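You operate a simulated robot arm through the tools that you are given. There is no shell and no other tool. Be economical: measure what you need, move in short steps, check, and stop when the job is done.

You are at the controls of a simulated robot arm. One attempt, no reset.

JOB
Put things in order on the work tabletop. At the end: the dauber stands where the white refill bottle (marked "SOAP") stood; the purple dosing ball stands where the dauber stood; the white refill bottle is in the green bowl; the soap bar stands where the purple dosing ball stood; whatever was shut is shut again. Leave all else as you found it, and nothing knocked over.

It is judged by the outcome, as a careful person would: the job done as asked, and still so three seconds after it is handed in. It fails if anything else is knocked over, pushed out of place, dropped, spilled or broken.

ROBOT AND FRAMES
A 6-joint arm with a two-finger parallel gripper, fixed in place. Base frame: the origin is at the foot of the arm, x ahead of it, y to its left, z up; the work surface is at about z = 800. Units: mm, degrees, N and s.
With the tool pointing down near the work surface it reaches from about 340 to 760 mm from the base axis. Its first joint turns from -66.0 to 66.0 degrees. Payload 2.45 kg.
Tool frame: the origin (TCP) lies between the finger pads and is the grasp point; the fingertips stand 24 mm ahead of it; z points along the fingers, y is the line along which they close. Largest opening 68 mm; finger width 17, thickness 10; the body of the gripper, 40 by 70 mm, starts 41 mm behind the TCP.
Orientation is told as [roll, pitch, yaw] about the base's x, y, z axes, in that order, counted from this pose: with the fingers straight down and closing along the base's y, the tool's x points along the base's -x, its y along +y and its z along -z.

CONTROLS
- The arm moves only by the tool move_arm. Its argument "plan" is a list of rows, each a list of 2 entries, a list of its own where there are three numbers: the shift along the base's x, y, z in units of 40 mm (1.0 is 40 mm), then the turn, a rotation vector about the base's x, y, z in units of 8 degrees (1.0 is 8 degrees). In form: [[[tx, ty, tz], [ax, ay, az]], ...]. A call has 1 to 12 rows; each row shifts and turns the commanded pose from where the row before left it. "grip" is the finger opening in mm, from 0 to 68, set as the call begins (left out, the last holds). A call with a number of a shift or a turn outside -1 to 1 is refused whole. A row lasts 0.2 s, in which the tool goes at most 50 mm and 8.6 degrees; a call with a longer step from one row to the next is refused whole, and so is a gripper value outside its range. A pose out of reach is approached as far as the arm can. The call stops where the force on the tool passes 40 N (or 10 N more than at its start, if that is more) or the arm is blocked; 0.2 s more then pass. The fingers move at their own pace (about 108 mm/s each) and stop on an object; they squeeze with about 34 N. The grip force told is the motor's: it shows also when the fingers shut on nothing. Time passes only in rows, and 0.2 s behind the last, so rows that do not move let the fingers close. It gives the time, the measured TCP pose, the force on the tool (base axes), the opening and the grip force at its end, in the units of the frame above (readings bear some noise), and new pictures: "pictures" is both (left out), scene, wrist or none.
- Cameras (640 x 400 px; columns grow to the right, rows downward): "scene" is fixed at [168.9, 422.1, 1451.2]; the picture's right is [-0.70, -0.71, 0.00], its down [-0.49, 0.48, -0.73] and it looks along [0.52, -0.51, -0.68] (base axes); focal length 320 px, centre (320, 200). "wrist" rides on the gripper at [84, 11, -75] in the tool frame; the picture's right is [-0.13, 0.99, 0.00], its down [-0.60, -0.08, -0.79] and it looks along [-0.79, -0.10, 0.61] (tool axes); focal length 251 px, centre (320, 200). There is no depth. A picture from a camera that has moved, and an enlarged one, comes with that camera's place and axes in the base frame and with its lens.
- inspect(camera, box): a new picture of the part [left, top, right, bottom] of that camera's present view, enlarged. No time passes.
- job_done(): hands the job in; it is judged then, once.

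Work in short steps. Places have to be worked out from the pictures, the camera data and where the tool is seen: move nearer, look again, correct. Check each grasp and each placing, and mend what went wrong. You have 120 turns and 170 pictures in all, those below and enlarged ones among them. Open the gripper and draw the arm clear of the work before you hand the job in, unless the task says otherwise; then end with one line.

The tools are called after ">>>" as a command line: name --argument value ..., lists and objects as JSON in quotes. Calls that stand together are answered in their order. move_arm: Moves the arm, as the interface text tells. Its arguments: {"type":"object","properties":{"plan":{"type":"array","items":{"type":"array"}},"grip":{"type":"number"},"pictures":{"type":"string","enum":["both","scene","wrist","none"]}},"required":["plan"]} The other tools are called the same way: inspect (camera, box) takes an enlarged picture of a part of a camera's view; job_done () hands the job in.

At the start:

```text
t: 0.0
ee_pos: [402.3, -165.2, 1088.2]
ee_rot: [0.0, 0.0, 0.0]
wrist_force: [0.0, 0.3, -0.1]
gripper_width: 67.8
finger_force: 0.1
```

scene: 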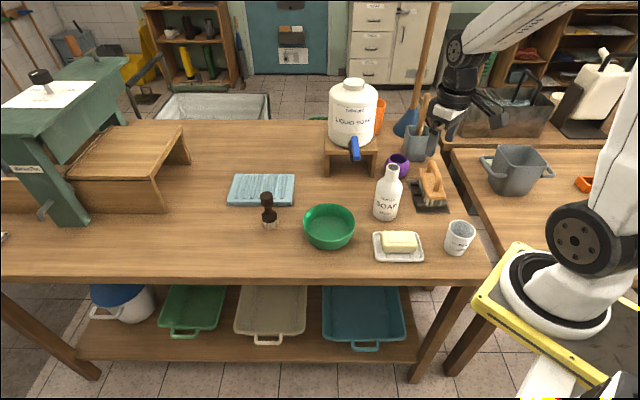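
wrist: 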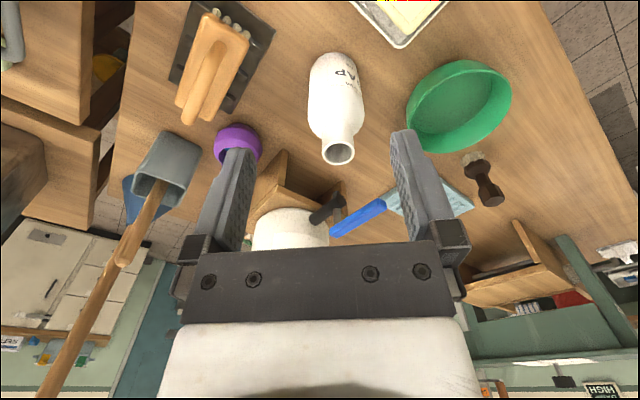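

I'll look closer at the work objects first to measure them.

>>> inspect --camera "scene" --box '[360, 140, 490, 270]'

>>> inspect --camera "scene" --box '[220, 160, 370, 260]'

>>> inspect --camera "wrist" --box '[160, 0, 560, 250]'

```text
3.08 times, centred on (425, 205) of scene
camera zoom: at [168.9, 422.1, 1451.2], right [-0.7, -0.71, 0.0], down [-0.49, 0.48, -0.73], along [0.52, -0.51, -0.68], focal length 986 px, centre (-3, 185)
```

zoom: 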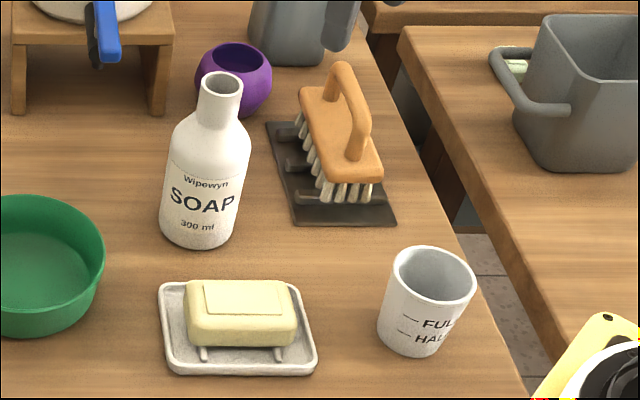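

```text
4.00 times, centred on (295, 210) of scene
camera zoom: at [168.9, 422.1, 1451.2], right [-0.7, -0.71, 0.0], down [-0.49, 0.48, -0.73], along [0.52, -0.51, -0.68], focal length 1281 px, centre (420, 160)
```

zoom: 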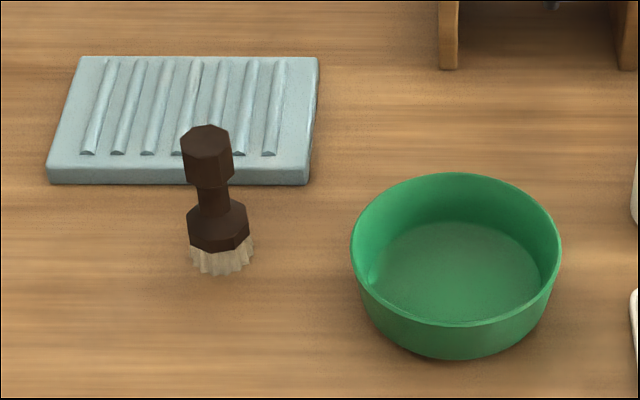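

```text
1.60 times, centred on (360, 125) of wrist
camera zoom: at [318.6, -154.9, 1163.5], right [0.13, 0.99, 0.0], down [0.6, -0.08, 0.79], along [0.79, -0.1, -0.61], focal length 402 px, centre (256, 320)
```

zoom: 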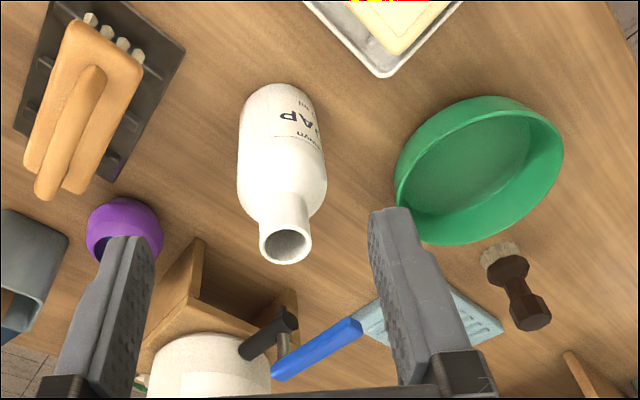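

The bottle appears to be at about (500,-164), top about z 968, with a neck roughly 34 mm wide. I'll move above it and look.

>>> move_arm --plan '[[[0.817, 0, -0.5], [0, 0, 0]], [[0.817, 0, -0.5], [0, 0, 0]], [[0.817, 0, -0.5], [0, 0, 0]]]' --grip 68

```text
t: 0.8
ee_pos: [500.5, -166.0, 1025.9]
ee_rot: [0.0, 0.1, -0.1]
wrist_force: [-0.9, -0.2, 0.5]
gripper_width: 67.6
finger_force: 0.0
camera wrist: at [415.4, -154.5, 1101.8], right [0.13, 0.99, 0.0], down [0.6, -0.08, 0.79], along [0.79, -0.1, -0.61], focal length 251 px, centre (320, 200)
```

scene: 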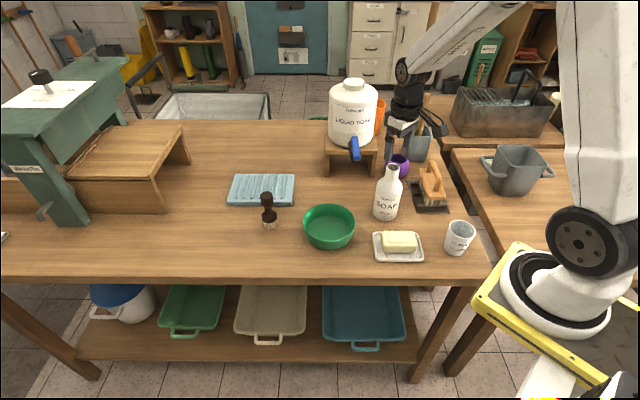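
wrist: 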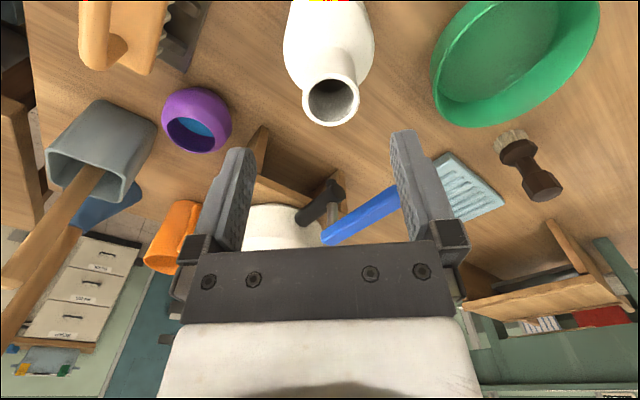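

The bottle mouth reads at about (497,-159), neck from roughly 933 to 968. I'll lower over the neck with the fingers open.

>>> move_arm --plan '[[[-0.06, 0.18, -0.6], [0, 0, 0]], [[0, 0, -0.6], [0, 0, 0]], [[0, 0, -0.55], [0, 0, 0]], [[0, 0, 0], [0, 0, 0]]]'

>>> inspect --camera "scene" --box '[340, 100, 470, 230]'

```text
t: 1.8
ee_pos: [498.3, -157.8, 957.3]
ee_rot: [0.0, 0.0, 0.0]
wrist_force: [0.6, -0.7, 0.0]
gripper_width: 67.8
finger_force: 0.0
camera wrist: at [413.4, -146.1, 1031.9], right [0.13, 0.99, 0.0], down [0.6, -0.08, 0.79], along [0.79, -0.1, -0.61], focal length 251 px, centre (320, 200)
```

scene: 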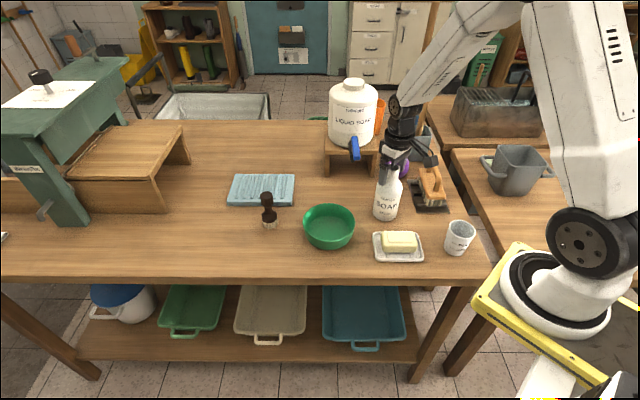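
wrist: 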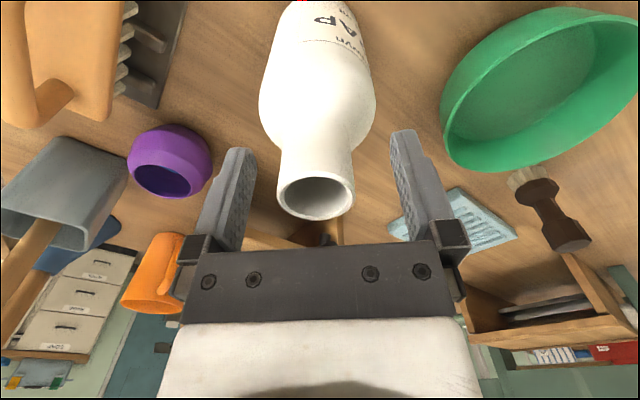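

```text
3.08 times, centred on (405, 165) of scene
camera zoom: at [168.9, 422.1, 1451.2], right [-0.7, -0.71, 0.0], down [-0.49, 0.48, -0.73], along [0.52, -0.51, -0.68], focal length 986 px, centre (58, 308)
```

zoom: 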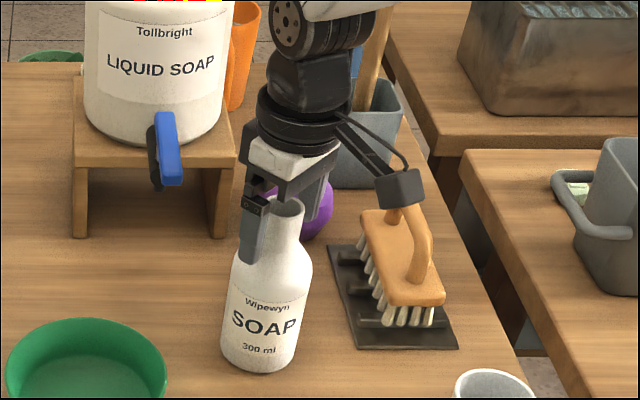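

The neck sits centred between the fingers. I'll lower 6 mm more and close.

>>> move_arm --plan '[[[0.03, 0, -0.15], [0, 0, 0]]]' --pictures "none"

>>> move_arm --plan '[[[0, 0, 0], [0, 0, 0]], [[0, 0, 0], [0, 0, 0]], [[0, 0, 0], [0, 0, 0]]]' --grip 20 --pictures "none"

>>> move_arm --plan '[[[0, 0, 0.5], [0, 0, 0]], [[0, 0, 0.5], [0, 0, 0]], [[0, 0, 0.5], [0, 0, 0]]]'

```text
t: 2.2
ee_pos: [499.8, -156.0, 950.8]
ee_rot: [0.0, -0.1, -0.1]
wrist_force: [0.3, 0.2, 0.2]
gripper_width: 67.9
finger_force: 0.1
```

```text
t: 3.0
ee_pos: [499.4, -157.6, 951.6]
ee_rot: [-0.1, -0.1, 0.0]
wrist_force: [0.1, 0.0, 14.5]
gripper_width: 34.6
finger_force: 33.8
```

```text
t: 3.8
ee_pos: [498.0, -158.6, 1013.1]
ee_rot: [0.1, 0.0, -0.1]
wrist_force: [1.2, 0.3, -0.5]
gripper_width: 34.6
finger_force: 34.1
camera wrist: at [414.4, -147.0, 1088.7], right [0.13, 0.99, 0.0], down [0.6, -0.08, 0.79], along [0.79, -0.1, -0.61], focal length 251 px, centre (320, 200)
```

scene: 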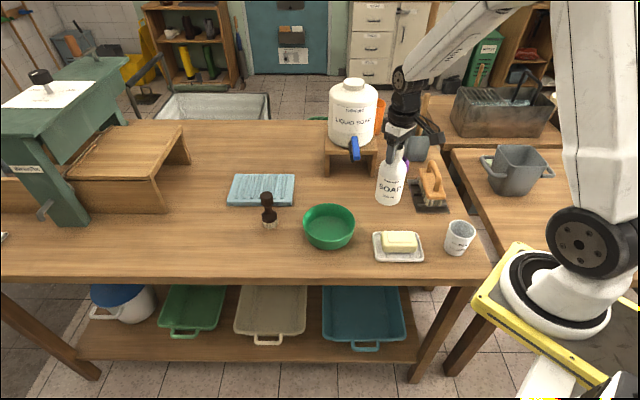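
wrist: 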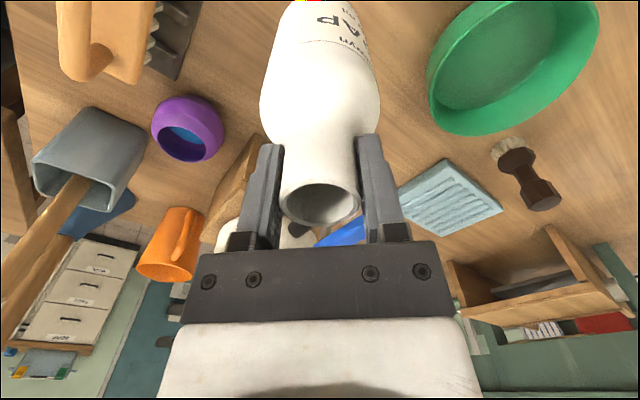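

Bottle held and lifted. I'll carry it up over the bowl (about (564,-4)) and check from above.

>>> move_arm --plan '[[[0, 0, 0.8], [0, 0, 0]], [[0.4, 0.95, 0], [0, 0, 0]], [[0.4, 0.95, 0], [0, 0, 0]], [[0.4, 0.95, 0], [0, 0, 0]], [[0.4, 0.95, 0], [0, 0, 0]], [[0, 0, 0], [0, 0, 0]]]'

>>> inspect --camera "scene" --box '[270, 130, 400, 260]'

```text
t: 5.2
ee_pos: [565.8, -11.4, 1040.3]
ee_rot: [0.0, 0.0, -0.1]
wrist_force: [0.0, -0.5, -0.5]
gripper_width: 34.8
finger_force: 34.2
camera wrist: at [481.2, 0.3, 1116.7], right [0.13, 0.99, 0.0], down [0.6, -0.08, 0.79], along [0.79, -0.1, -0.61], focal length 251 px, centre (320, 200)
```

scene: 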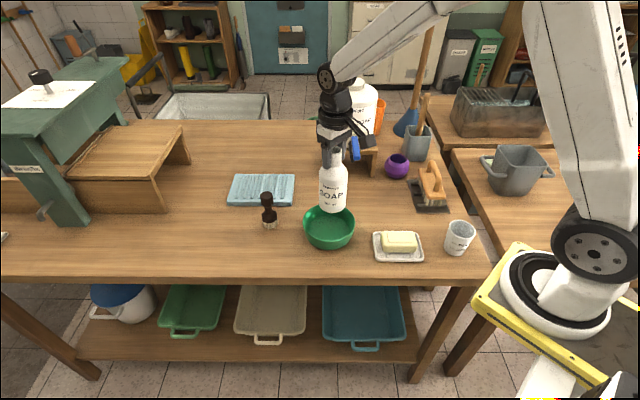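
wrist: 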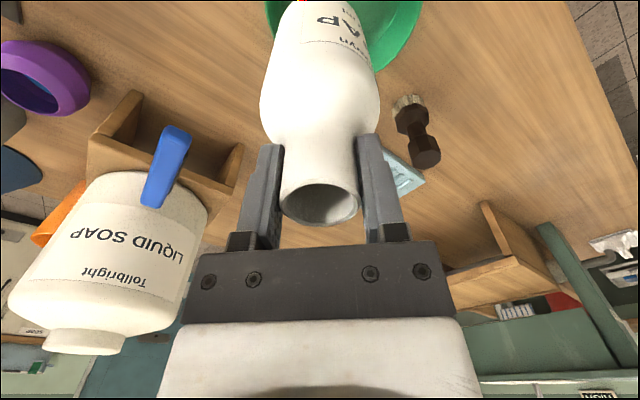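

```text
3.08 times, centred on (335, 195) of scene
camera zoom: at [168.9, 422.1, 1451.2], right [-0.7, -0.71, 0.0], down [-0.49, 0.48, -0.73], along [0.52, -0.51, -0.68], focal length 986 px, centre (274, 215)
```

zoom: 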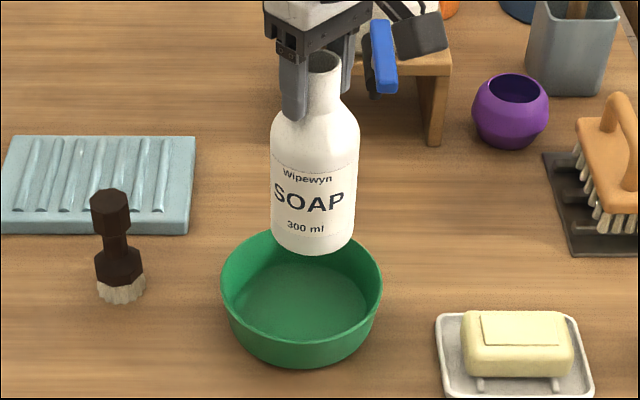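

The bowl centre projects about 8 mm further in +y. I'll shift and lower the bottle to just above the bowl floor.

>>> move_arm --plan '[[[-0.02, 0.19, 0], [0, 0, 0]], [[0, 0, -0.6], [0, 0, 0]], [[0, 0, -0.6], [0, 0, 0]], [[0, 0, -0.6], [0, 0, 0]], [[0, 0, -0.05], [0, 0, 0]]]' --pictures "none"

>>> inspect --camera "scene" --box '[270, 130, 400, 260]'

```text
t: 6.4
ee_pos: [564.1, 0.6, 969.6]
ee_rot: [0.0, 0.1, 0.0]
wrist_force: [0.4, -0.3, -0.2]
gripper_width: 34.7
finger_force: 33.8
```

```text
3.08 times, centred on (335, 195) of scene
camera zoom: at [168.9, 422.1, 1451.2], right [-0.7, -0.71, 0.0], down [-0.49, 0.48, -0.73], along [0.52, -0.51, -0.68], focal length 986 px, centre (274, 215)
```

zoom: 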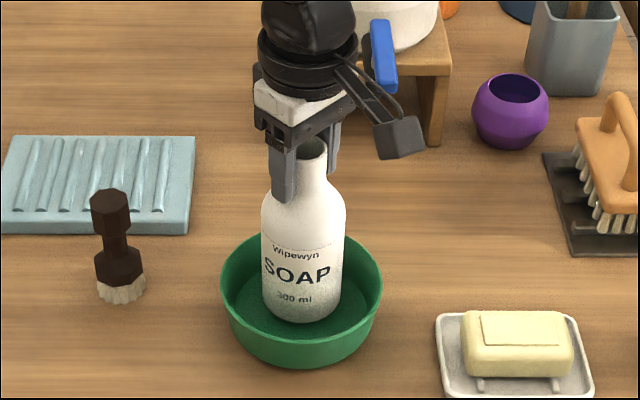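

Well centred. I'll lower in small steps until contact.

>>> move_arm --plan '[[[0, 0, -0.12], [0, 0, 0]], [[0, 0, -0.1], [0, 0, 0]]]' --pictures "none"

>>> move_arm --plan '[[[0, 0, -0.05], [0, 0, 0]], [[0, 0, -0.03], [0, 0, 0]]]' --pictures "none"

```text
t: 7.0
ee_pos: [565.9, 1.1, 960.9]
ee_rot: [0.0, 0.0, 0.0]
wrist_force: [0.2, 0.7, -1.6]
gripper_width: 34.5
finger_force: 34.2
```

```text
t: 7.6
ee_pos: [565.2, 1.5, 959.6]
ee_rot: [0.0, -0.1, 0.0]
wrist_force: [0.8, 0.2, -0.5]
gripper_width: 34.9
finger_force: 34.1
```

No contact yet; continue a couple of millimetres.

>>> move_arm --plan '[[[0, 0, -0.05], [0, 0, 0]], [[0, 0, 0], [0, 0, 0]]]' --pictures "none"

>>> move_arm --plan '[[[0, 0, -0.05], [0, 0, 0]], [[0, 0, 0], [0, 0, 0]]]' --pictures "none"

```text
t: 8.2
ee_pos: [564.3, 1.0, 956.9]
ee_rot: [0.0, 0.0, 0.0]
wrist_force: [-2.4, 1.1, 8.7]
gripper_width: 34.7
finger_force: 34.3
```

```text
t: 8.9
ee_pos: [566.9, -0.1, 956.8]
ee_rot: [0.0, -0.3, 0.0]
wrist_force: [-0.5, -0.3, 5.3]
gripper_width: 34.7
finger_force: 33.9
stopped in row 2: the force on the tool passed its limit (the readings are from after the stop); the commanded pose is now the measured one
```

Contact with the floor. Release and lift straight up.

>>> move_arm --plan '[[[0, 0, 0.03], [0, 0, 0]], [[0, 0, 0], [0, 0, 0]], [[0, 0, 0], [0, 0, 0]]]' --grip 68 --pictures "none"

>>> move_arm --plan '[[[0, 0, 0.5], [0, 0, 0]], [[0, 0, 0.9], [0, 0, 0]], [[0, 0, 0.9], [0, 0, 0]], [[0, 0, 0], [0, 0, 0]]]'

>>> inspect --camera "scene" --box '[240, 130, 400, 260]'

```text
t: 9.7
ee_pos: [564.9, 1.4, 957.4]
ee_rot: [0.0, -0.2, 0.0]
wrist_force: [0.1, -1.2, 0.2]
gripper_width: 68.3
finger_force: 0.0
```

```text
t: 10.7
ee_pos: [567.1, -0.9, 1049.4]
ee_rot: [0.0, -0.2, 0.0]
wrist_force: [0.1, -0.2, 0.5]
gripper_width: 68.1
finger_force: 0.0
camera wrist: at [483.0, 10.8, 1124.8], right [0.13, 0.99, 0.0], down [0.6, -0.08, 0.8], along [0.79, -0.1, -0.61], focal length 251 px, centre (320, 200)
```

scene: 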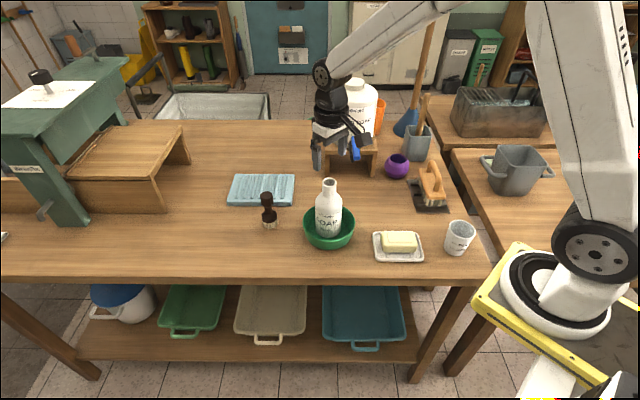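
wrist: 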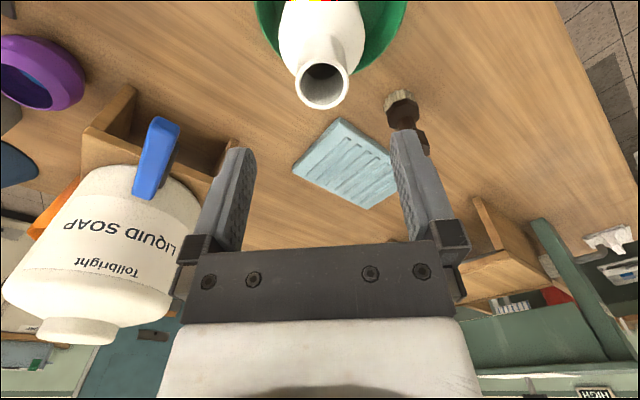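

```text
3.08 times, centred on (320, 195) of scene
camera zoom: at [168.9, 422.1, 1451.2], right [-0.7, -0.71, 0.0], down [-0.49, 0.48, -0.73], along [0.52, -0.51, -0.68], focal length 986 px, centre (320, 215)
```

zoom: 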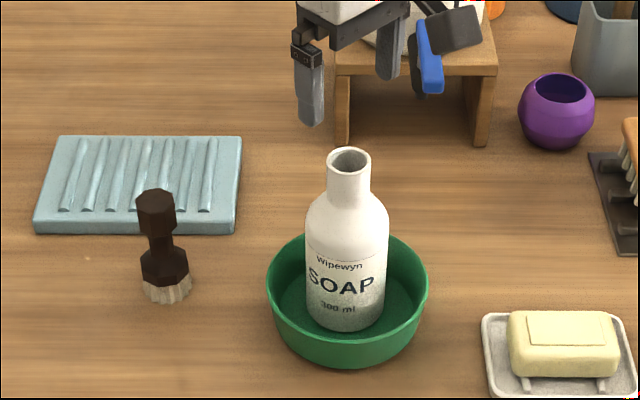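

Bottle stands in the bowl. Next the dauber near (693,99): approach above it and look.

>>> move_arm --plan '[[[0.7, 0.6, 0], [0, 0, 0]], [[0.7, 0.6, 0], [0, 0, 0]], [[0.7, 0.6, -0.4], [0, 0, 0]], [[0.7, 0.6, -0.6], [0, 0, 0]], [[0, 0, 0], [0, 0, 0]]]' --pictures "wrist"

>>> inspect --camera "scene" --box '[220, 130, 320, 240]'

```text
t: 11.9
ee_pos: [677.4, 96.5, 1008.2]
ee_rot: [0.0, -0.3, 0.0]
wrist_force: [-0.7, -0.2, 0.2]
gripper_width: 68.3
finger_force: 0.1
camera wrist: at [593.4, 107.7, 1083.1], right [0.13, 0.99, 0.0], down [0.6, -0.08, 0.8], along [0.79, -0.1, -0.61], focal length 251 px, centre (320, 200)
```

wrist: 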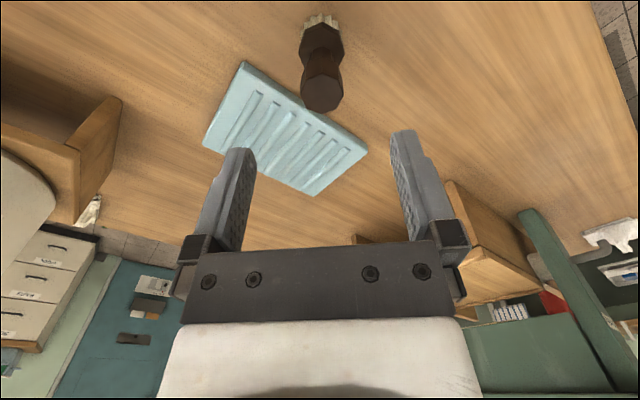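

```text
3.64 times, centred on (270, 185) of scene
camera zoom: at [168.9, 422.1, 1451.2], right [-0.7, -0.71, 0.0], down [-0.49, 0.48, -0.73], along [0.52, -0.51, -0.68], focal length 1165 px, centre (502, 254)
```

zoom: 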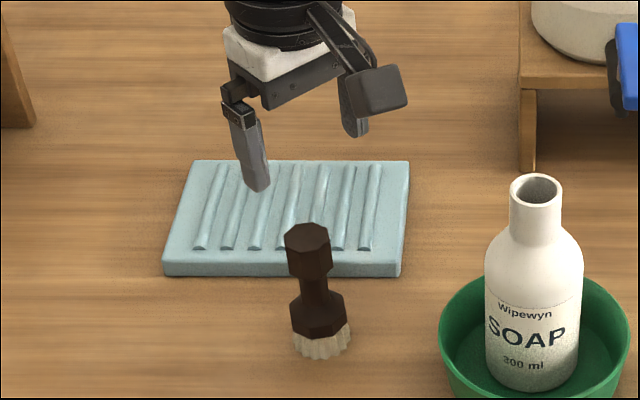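

Dauber top triangulates to (689,98,915). Descend so the pads are on the upper knob at z 897.

>>> move_arm --plan '[[[0.29, 0.04, -0.7], [0, 0, 0]], [[0, 0, -0.9], [0, 0, 0]], [[0, 0, -0.7], [0, 0, 0]], [[0, 0, -0.48], [0, 0, 0]], [[0, 0, 0], [0, 0, 0]]]' --pictures "wrist"

>>> inspect --camera "scene" --box '[220, 130, 320, 240]'

```text
t: 13.1
ee_pos: [690.5, 99.5, 896.4]
ee_rot: [0.0, -0.4, 0.0]
wrist_force: [0.2, 0.0, 0.3]
gripper_width: 68.1
finger_force: 0.1
camera wrist: at [606.2, 110.7, 971.4], right [0.13, 0.99, 0.0], down [0.6, -0.08, 0.8], along [0.79, -0.1, -0.61], focal length 251 px, centre (320, 200)
```

wrist: 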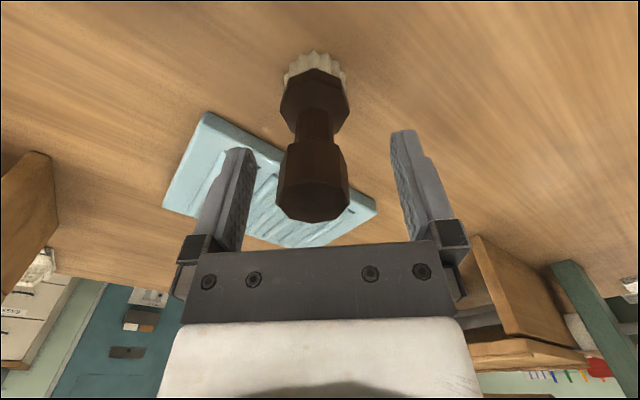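

```text
3.64 times, centred on (270, 185) of scene
camera zoom: at [168.9, 422.1, 1451.2], right [-0.7, -0.71, 0.0], down [-0.49, 0.48, -0.73], along [0.52, -0.51, -0.68], focal length 1165 px, centre (502, 254)
```

zoom: 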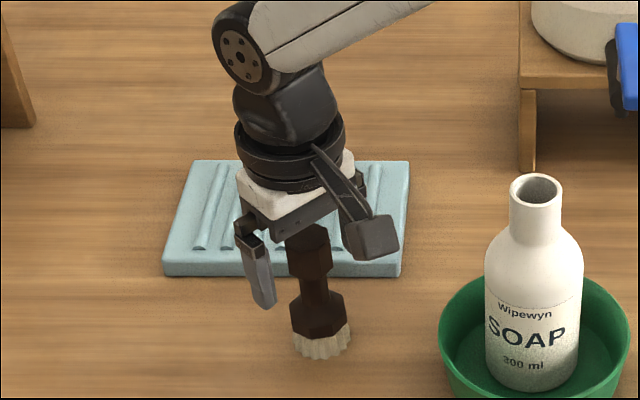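

Dauber sits ~3 mm to −y; adjust and close.

>>> move_arm --plan '[[[0, -0.07, 0], [0, 0.04, 0]]]' --pictures "none"

>>> move_arm --plan '[[[0, 0, 0], [0, 0, 0]], [[0, 0, 0], [0, 0, 0]], [[0, 0, 0], [0, 0, 0]]]' --grip 15 --pictures "wrist"

```text
t: 13.5
ee_pos: [690.7, 97.7, 897.4]
ee_rot: [0.0, 0.1, 0.0]
wrist_force: [-0.6, 0.2, -0.5]
gripper_width: 68.0
finger_force: 0.1
```

```text
t: 14.3
ee_pos: [689.3, 97.1, 897.7]
ee_rot: [0.1, 0.1, 0.0]
wrist_force: [-0.1, 0.4, 0.5]
gripper_width: 32.7
finger_force: 34.0
camera wrist: at [606.1, 108.1, 973.0], right [0.13, 0.99, 0.0], down [0.61, -0.08, 0.79], along [0.79, -0.1, -0.61], focal length 251 px, centre (320, 200)
```

wrist: 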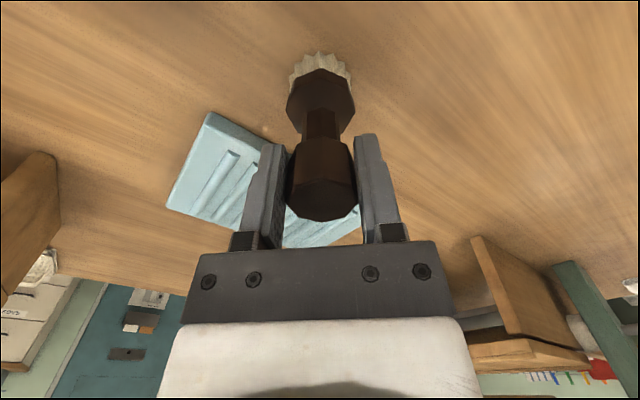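

Firm grip. Lift high enough to clear the bottle, then travel to the bottle's old place.

>>> move_arm --plan '[[[0, 0, 0.6], [0, 0, 0]], [[0, 0, 0.95], [0, 0, 0]], [[0, 0, 0.95], [0, 0, 0]], [[0, 0, 0.95], [0, 0, 0]], [[-0.2, 0, 0.95], [0, 0, 0]], [[-0.3, 0, 0.4], [0, 0, 0]], [[0, 0, 0], [0, 0, 0]]]' --pictures "scene"

```text
t: 15.9
ee_pos: [667.8, 96.5, 1092.1]
ee_rot: [-0.1, 0.1, 0.0]
wrist_force: [0.1, 0.5, -0.1]
gripper_width: 32.7
finger_force: 33.8
```

scene: 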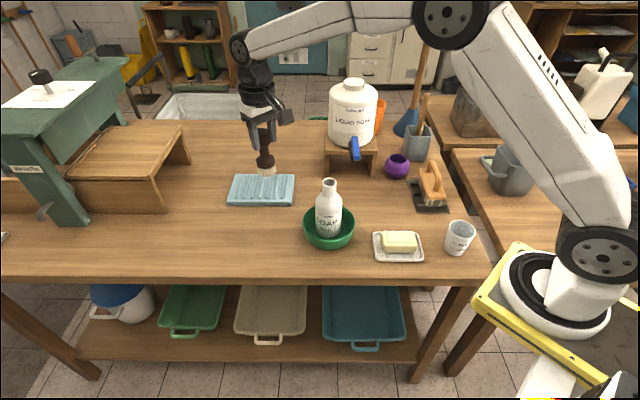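

Dauber is up. Now travel to above (499.5,-158.5).

>>> move_arm --plan '[[[-0.6, -0.91, 0], [0, 0, 0]], [[-0.6, -0.91, 0], [0, 0, 0]], [[-0.6, -0.91, 0], [0, 0, 0]], [[-0.6, -0.91, 0], [0, 0, 0]], [[-0.6, -0.91, 0], [0, 0, 0]], [[-0.6, -0.91, 0], [0, 0, 0]], [[-0.6, -0.91, 0], [0, 0, 0]], [[0, 0, -0.9], [0, 0, 0]], [[0, 0, -0.9], [0, 0, 0]], [[0, 0, -0.9], [0, 0, 0]], [[0, 0, -0.9], [0, 0, 0]], [[0, 0, 0], [0, 0, 0]]]'

```text
t: 18.5
ee_pos: [500.5, -159.4, 945.9]
ee_rot: [0.0, 0.1, 0.0]
wrist_force: [0.0, -0.4, -0.5]
gripper_width: 32.9
finger_force: 33.6
camera wrist: at [417.1, -149.1, 1020.8], right [0.13, 0.99, 0.0], down [0.6, -0.08, 0.79], along [0.79, -0.1, -0.61], focal length 251 px, centre (320, 200)
```

scene: 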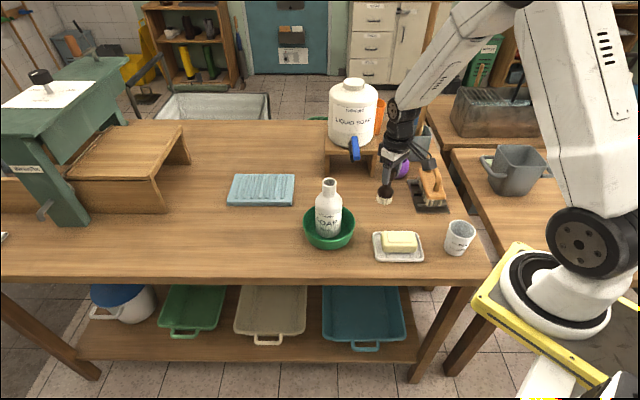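
wrist: 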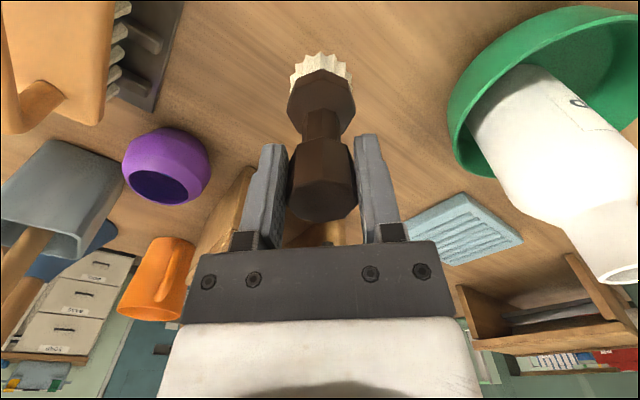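

Over the spot. Lower toward the release height (TCP ≈ 897.5).

>>> move_arm --plan '[[[-0.02, 0.02, -0.5], [0, 0, 0]], [[0, 0, -0.5], [0, 0, 0]], [[0, 0, -0.12], [0, 0, 0]], [[0, 0, 0], [0, 0, 0]]]' --pictures "none"

>>> move_arm --plan '[[[0, 0, -0.05], [0, 0, 0]], [[0, 0, 0], [0, 0, 0]]]' --pictures "none"

```text
t: 19.5
ee_pos: [499.8, -160.4, 901.8]
ee_rot: [0.0, 0.1, 0.0]
wrist_force: [-0.3, 0.4, -0.5]
gripper_width: 32.8
finger_force: 34.0
```

```text
t: 20.1
ee_pos: [499.6, -159.2, 898.9]
ee_rot: [0.0, 0.1, 0.0]
wrist_force: [0.2, -0.5, -0.2]
gripper_width: 32.6
finger_force: 33.7
```

>>> move_arm --plan '[[[0, 0, -0.03], [0, 0, 0]], [[0, 0, 0], [0, 0, 0]]]' --pictures "none"

>>> move_arm --plan '[[[0, 0, -0.03], [0, 0, 0]], [[0, 0, 0], [0, 0, 0]]]' --pictures "none"

```text
t: 20.7
ee_pos: [500.7, -159.2, 898.5]
ee_rot: [0.0, 0.1, -0.1]
wrist_force: [-0.1, -0.3, -1.2]
gripper_width: 32.8
finger_force: 34.0
```

```text
t: 21.3
ee_pos: [499.6, -158.8, 897.4]
ee_rot: [0.0, 0.1, -0.1]
wrist_force: [-0.4, -0.4, 3.8]
gripper_width: 32.7
finger_force: 33.8
```

Light contact is felt. Release, rise, and look.

>>> move_arm --plan '[[[0, 0, 0], [0, 0, 0]], [[0, 0, 0], [0, 0, 0]], [[0, 0, 0], [0, 0, 0]]]' --grip 68 --pictures "none"

>>> move_arm --plan '[[[0, 0, 0.7], [0, 0, 0]], [[0, 0, 0.9], [0, 0, 0]], [[0, 0, 0.9], [0, 0, 0]], [[0, 0, 0.9], [0, 0, 0]], [[0, 0, 0], [0, 0, 0]]]'

>>> inspect --camera "wrist" --box '[80, 0, 400, 200]'

```text
t: 22.1
ee_pos: [501.6, -158.7, 896.7]
ee_rot: [0.1, 0.1, -0.1]
wrist_force: [-0.2, -0.3, 0.1]
gripper_width: 68.0
finger_force: 0.1
```

```text
t: 23.3
ee_pos: [499.9, -161.2, 1036.9]
ee_rot: [0.0, 0.1, 0.0]
wrist_force: [-0.1, -0.8, 0.8]
gripper_width: 68.0
finger_force: 0.1
camera wrist: at [415.4, -150.0, 1111.4], right [0.13, 0.99, 0.0], down [0.61, -0.08, 0.79], along [0.79, -0.1, -0.61], focal length 251 px, centre (320, 200)
```

scene: 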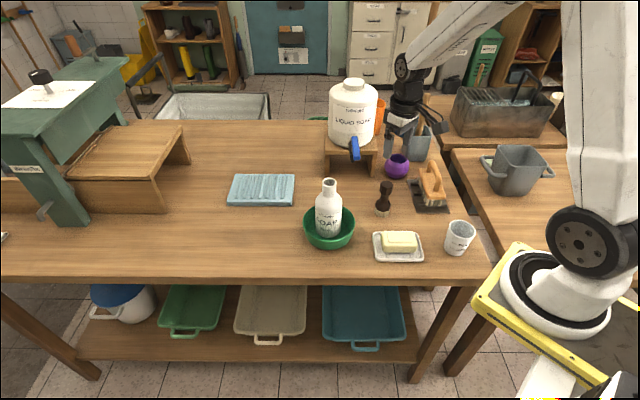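
wrist: 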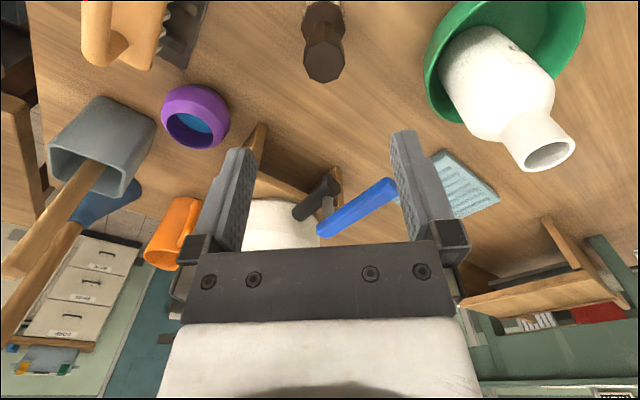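

```text
2.00 times, centred on (240, 100) of wrist
camera zoom: at [415.4, -150.0, 1111.4], right [0.13, 0.99, 0.0], down [0.61, -0.08, 0.79], along [0.79, -0.1, -0.61], focal length 503 px, centre (480, 400)
```

zoom: 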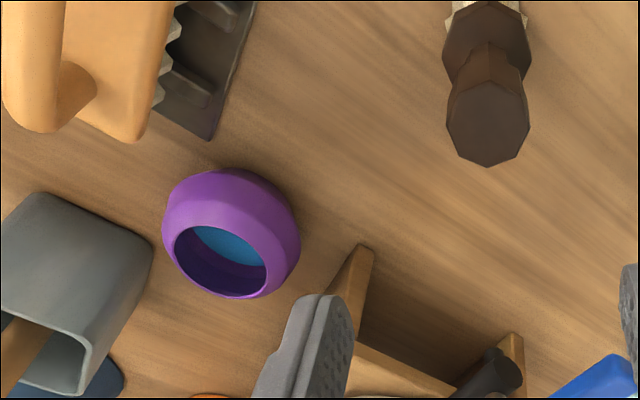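

The ball rim is near (585,-330) at z≈859 and holds blue liquid, so it must stay level. I'll look at its shape closely.

>>> inspect --camera "scene" --box '[372, 140, 422, 190]'

>>> inspect --camera "wrist" --box '[150, 70, 250, 160]'

```text
8.00 times, centred on (397, 165) of scene
camera zoom: at [168.9, 422.1, 1451.2], right [-0.7, -0.71, 0.0], down [-0.49, 0.48, -0.73], along [0.52, -0.51, -0.68], focal length 2563 px, centre (-296, 480)
```

zoom: 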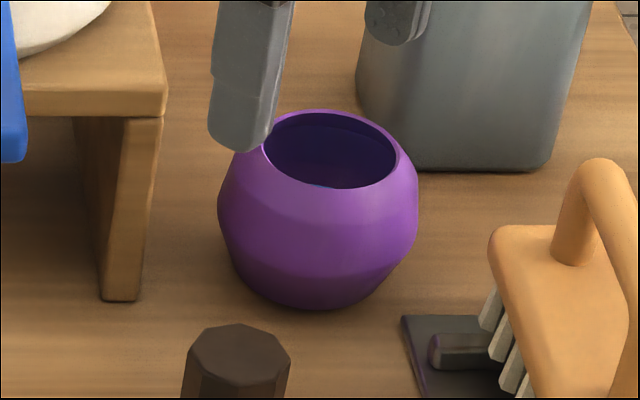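

```text
4.44 times, centred on (200, 115) of wrist
camera zoom: at [415.4, -150.0, 1111.4], right [0.13, 0.99, 0.0], down [0.61, -0.08, 0.79], along [0.79, -0.1, -0.61], focal length 1118 px, centre (853, 578)
```

zoom: 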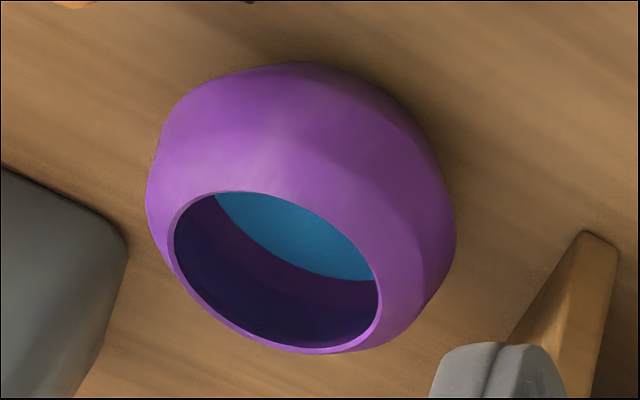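

The ball (about 80 mm wide, too wide to grasp from outside) has a roughly 52 mm mouth. The plan is to insert the closed fingers and spread them under the inturned rim. I'll move above it with yaw −45°, so the camera stays clear of the brush.

>>> move_arm --plan '[[[0.355, -0.7, -0.1], [0, 0, -0.94]], [[0.355, -0.7, -0.1], [0, 0, -0.94]], [[0.355, -0.7, -0.1], [0, 0, -0.94]], [[0.355, -0.7, -0.3], [0, 0, -0.94]], [[0.355, -0.7, -0.5], [0, 0, -0.94]], [[0.355, -0.7, -0.6], [0, 0, -0.94]], [[0, 0, 0], [0, 0, 0]]]' --grip 0

```text
t: 24.9
ee_pos: [587.7, -327.8, 965.5]
ee_rot: [0.0, 0.0, -45.1]
wrist_force: [0.3, -0.9, 0.1]
gripper_width: 0.0
finger_force: 23.7
camera wrist: at [535.8, -258.9, 1041.0], right [0.8, 0.61, 0.0], down [0.37, -0.49, 0.79], along [0.48, -0.63, -0.61], focal length 251 px, centre (320, 200)
```

scene: 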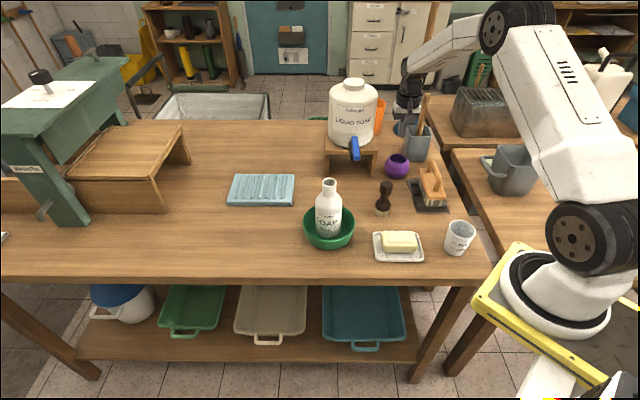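
wrist: 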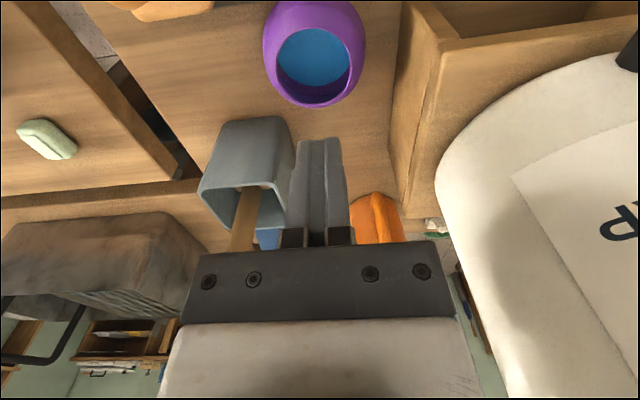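

Mouth measured around (582,-327). Shift slightly and lower to just above the rim, then verify.

>>> move_arm --plan '[[[-0.12, 0.02, -0.5], [0, 0, 0]], [[0, 0, -0.5], [0, 0, 0]], [[0, 0, -0.5], [0, 0, 0]], [[0, 0, 0], [0, 0, 0]]]' --pictures "wrist"

>>> inspect --camera "scene" --box '[360, 110, 440, 190]'

```text
t: 25.9
ee_pos: [580.0, -325.1, 906.5]
ee_rot: [0.0, 0.1, -45.1]
wrist_force: [0.0, -0.5, -0.3]
gripper_width: 0.0
finger_force: 23.2
camera wrist: at [529.2, -257.7, 981.6], right [0.79, 0.61, 0.0], down [0.37, -0.48, 0.79], along [0.48, -0.63, -0.61], focal length 251 px, centre (320, 200)
```

wrist: 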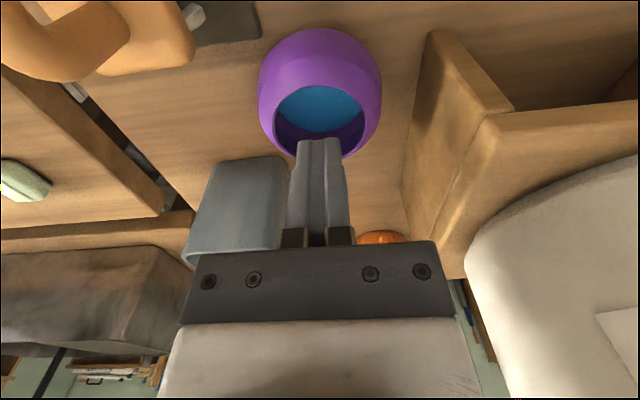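

```text
5.00 times, centred on (400, 150) of scene
camera zoom: at [168.9, 422.1, 1451.2], right [-0.7, -0.71, 0.0], down [-0.49, 0.48, -0.73], along [0.52, -0.51, -0.68], focal length 1602 px, centre (-80, 450)
```

zoom: 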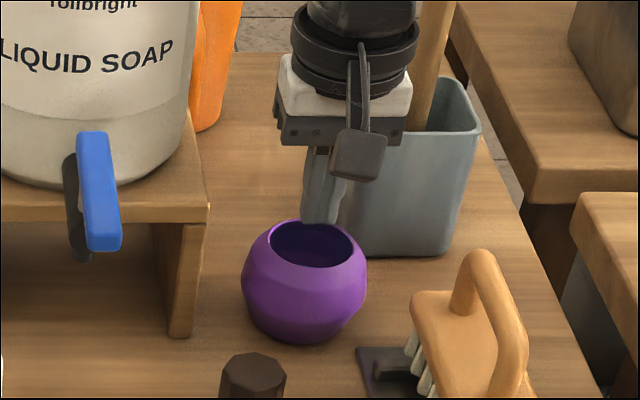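

The mouth centre matches the TCP, and the rim is at z≈859. Insert the closed fingers about 20 mm into the mouth.

>>> move_arm --plan '[[[0.03, -0.02, -0.4], [0, 0, 0]], [[0, 0, -0.4], [0, 0, 0]], [[0, 0, -0.28], [0, 0, 0]], [[0, 0, 0], [0, 0, 0]]]' --pictures "wrist"

>>> inspect --camera "scene" --box '[360, 110, 440, 190]'

```text
t: 26.9
ee_pos: [583.3, -325.9, 861.9]
ee_rot: [0.0, 0.2, -45.1]
wrist_force: [-0.5, 0.9, 0.1]
gripper_width: 0.0
finger_force: 23.2
camera wrist: at [531.6, -258.6, 937.3], right [0.79, 0.61, 0.0], down [0.37, -0.48, 0.79], along [0.48, -0.63, -0.61], focal length 251 px, centre (320, 200)
```

wrist: 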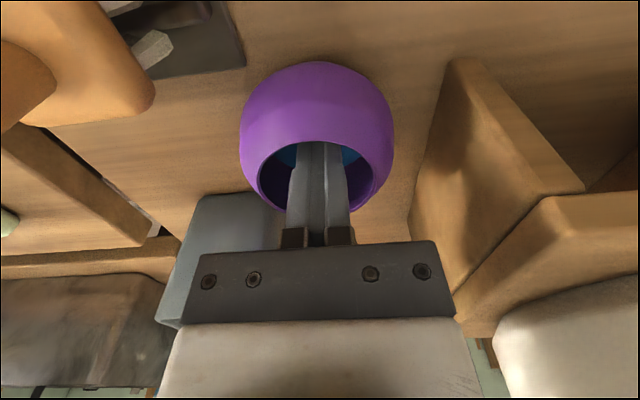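

```text
5.00 times, centred on (400, 150) of scene
camera zoom: at [168.9, 422.1, 1451.2], right [-0.7, -0.71, 0.0], down [-0.49, 0.48, -0.73], along [0.52, -0.51, -0.68], focal length 1602 px, centre (-80, 450)
```

zoom: 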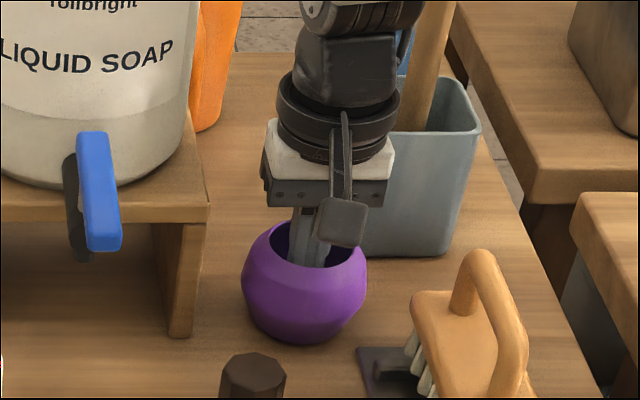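

Centred in the mouth. Spread the fingers gently and read where they stop.

>>> move_arm --plan '[[[0, 0, 0], [0, 0, 0]], [[0, 0, 0], [0, 0, 0]]]' --grip 22 --pictures "none"

>>> move_arm --plan '[[[0, 0, 0], [0, 0, 0]], [[0, 0, 0], [0, 0, 0]]]' --grip 45 --pictures "wrist"

>>> inspect --camera "scene" --box '[360, 110, 440, 190]'

```text
t: 27.5
ee_pos: [583.7, -325.5, 862.1]
ee_rot: [0.0, 0.2, -45.1]
wrist_force: [-0.6, -0.6, -0.4]
gripper_width: 21.9
finger_force: 0.0
```

```text
t: 28.1
ee_pos: [583.8, -326.3, 861.3]
ee_rot: [0.0, 0.1, -45.1]
wrist_force: [-0.1, -0.4, 0.0]
gripper_width: 29.9
finger_force: 0.0
camera wrist: at [531.5, -258.6, 937.5], right [0.79, 0.61, 0.0], down [0.37, -0.48, 0.79], along [0.48, -0.63, -0.61], focal length 251 px, centre (320, 200)
```

wrist: 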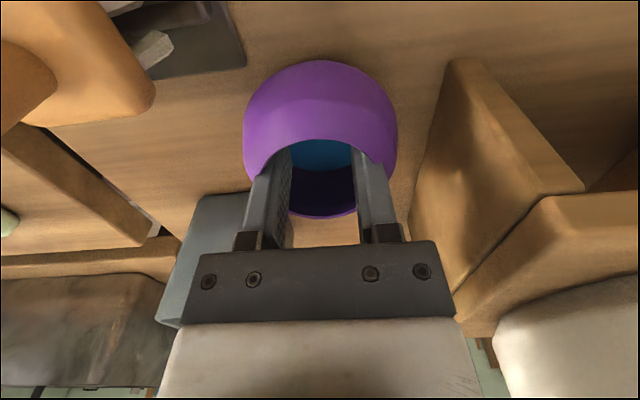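

```text
5.00 times, centred on (400, 150) of scene
camera zoom: at [168.9, 422.1, 1451.2], right [-0.7, -0.71, 0.0], down [-0.49, 0.48, -0.73], along [0.52, -0.51, -0.68], focal length 1602 px, centre (-80, 450)
```

zoom: 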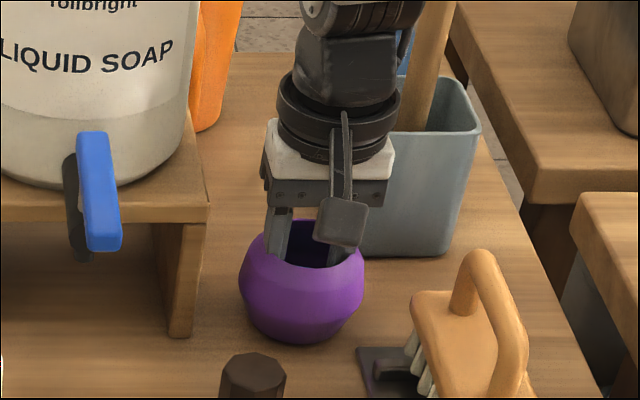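

The fingers stopped on the rim at 29.9 mm opening. Now a small test lift.

>>> move_arm --plan '[[[0, 0, 0.15], [0, 0, 0]], [[0, 0, 0.25], [0, 0, 0]], [[0, 0, 0.25], [0, 0, 0]], [[0, 0, 0], [0, 0, 0]]]' --grip 50 --pictures "wrist"

>>> inspect --camera "scene" --box '[360, 110, 440, 190]'

```text
t: 29.1
ee_pos: [583.7, -325.8, 888.6]
ee_rot: [0.0, 0.0, -45.1]
wrist_force: [-0.1, -0.2, -1.0]
gripper_width: 30.2
finger_force: 0.0
camera wrist: at [532.7, -258.5, 964.5], right [0.79, 0.61, 0.0], down [0.37, -0.48, 0.79], along [0.48, -0.63, -0.61], focal length 251 px, centre (320, 200)
```

wrist: 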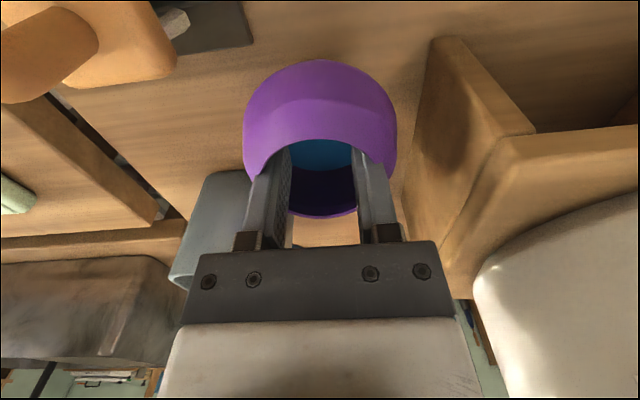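

```text
5.00 times, centred on (400, 150) of scene
camera zoom: at [168.9, 422.1, 1451.2], right [-0.7, -0.71, 0.0], down [-0.49, 0.48, -0.73], along [0.52, -0.51, -0.68], focal length 1602 px, centre (-80, 450)
```

zoom: 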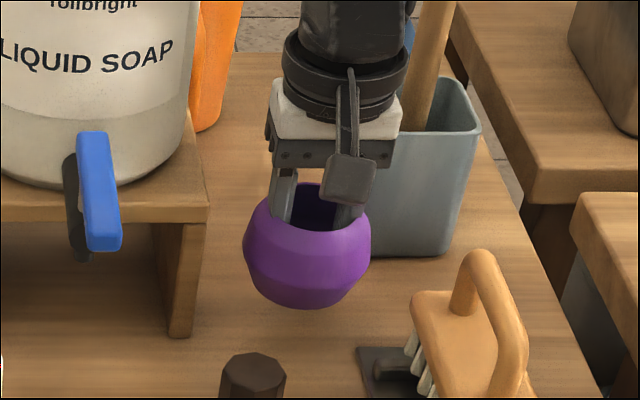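

Ball held level. Lift clear of everything, then route around the jug at height.

>>> move_arm --plan '[[[0, 0, 0.6], [0, 0, 0]], [[0, 0, 0.8], [0, 0, 0]], [[0, 0, 0.8], [0, 0, 0]], [[0, 0, 0.8], [0, 0, 0]], [[0, 0, 0.8], [0, 0, 0]], [[-0.2, 0.4, 0.2], [0, 0, 0]], [[-0.4, 0.7, 0], [0, 0, 0]], [[-0.4, 0.7, 0], [0, 0, 0]], [[-0.4, 0.7, 0], [0, 0, 0]], [[-0.2, 0.7, 0], [0, 0, 0]], [[0, 0, 0], [0, 0, 0]]]'

```text
t: 31.5
ee_pos: [517.4, -196.7, 1049.1]
ee_rot: [0.1, 0.1, -45.1]
wrist_force: [0.7, 0.3, -0.3]
gripper_width: 30.8
finger_force: 0.1
camera wrist: at [466.3, -128.8, 1124.3], right [0.79, 0.61, 0.0], down [0.37, -0.48, 0.79], along [0.48, -0.63, -0.61], focal length 251 px, centre (320, 200)
```

scene: 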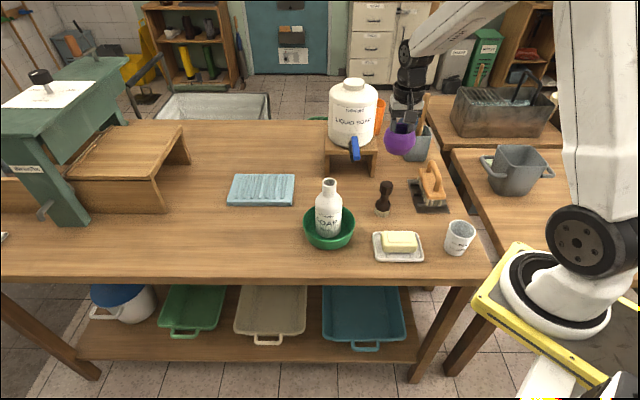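
wrist: 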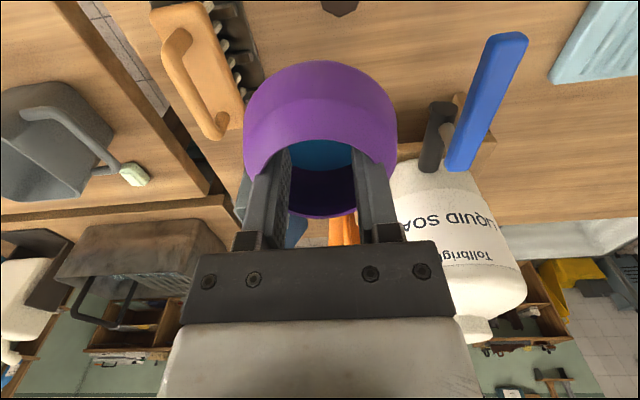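

Still steady. Continue past the bottle to above the dauber's old spot (690,97).

>>> move_arm --plan '[[[0.05, 0.6, 0], [0, 0, 0]], [[0.15, 0.8, 0], [0, 0, 0]], [[0.15, 0.8, 0], [0, 0, 0]], [[0.3, 0.8, 0], [0, 0, 0]], [[0.6, 0.7, 0], [0, 0, 0]], [[0.65, 0.7, 0], [0, 0, 0]], [[0.65, 0.7, 0], [0, 0, 0]], [[0.65, 0.7, 0], [0, 0, 0]], [[0.65, 0.7, 0], [0, 0, 0]], [[0.45, 0.55, 0], [0, 0, 0]], [[0, 0.3, 0], [0, 0, 0]], [[0, 0, 0], [0, 0, 0]]]'

```text
t: 34.1
ee_pos: [689.3, 97.9, 1048.3]
ee_rot: [0.0, 0.1, -45.1]
wrist_force: [-0.2, -0.1, -0.4]
gripper_width: 30.7
finger_force: 0.1
camera wrist: at [639.1, 166.1, 1123.1], right [0.79, 0.61, 0.0], down [0.37, -0.48, 0.79], along [0.48, -0.63, -0.61], focal length 251 px, centre (320, 200)
```

scene: 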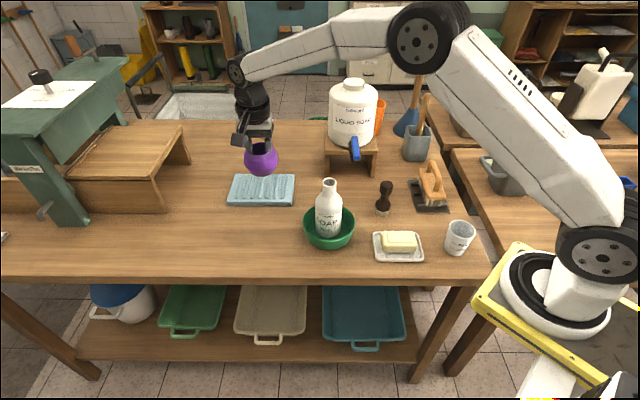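
wrist: 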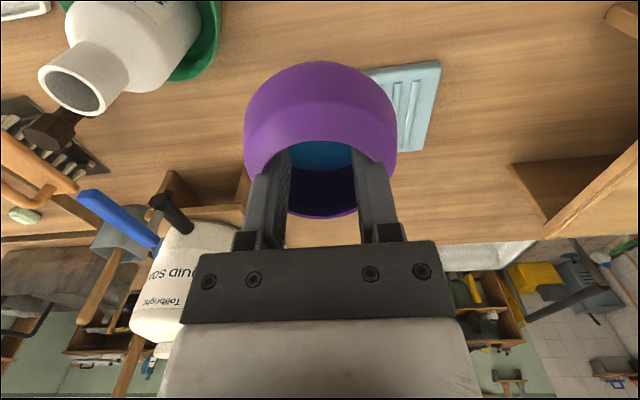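

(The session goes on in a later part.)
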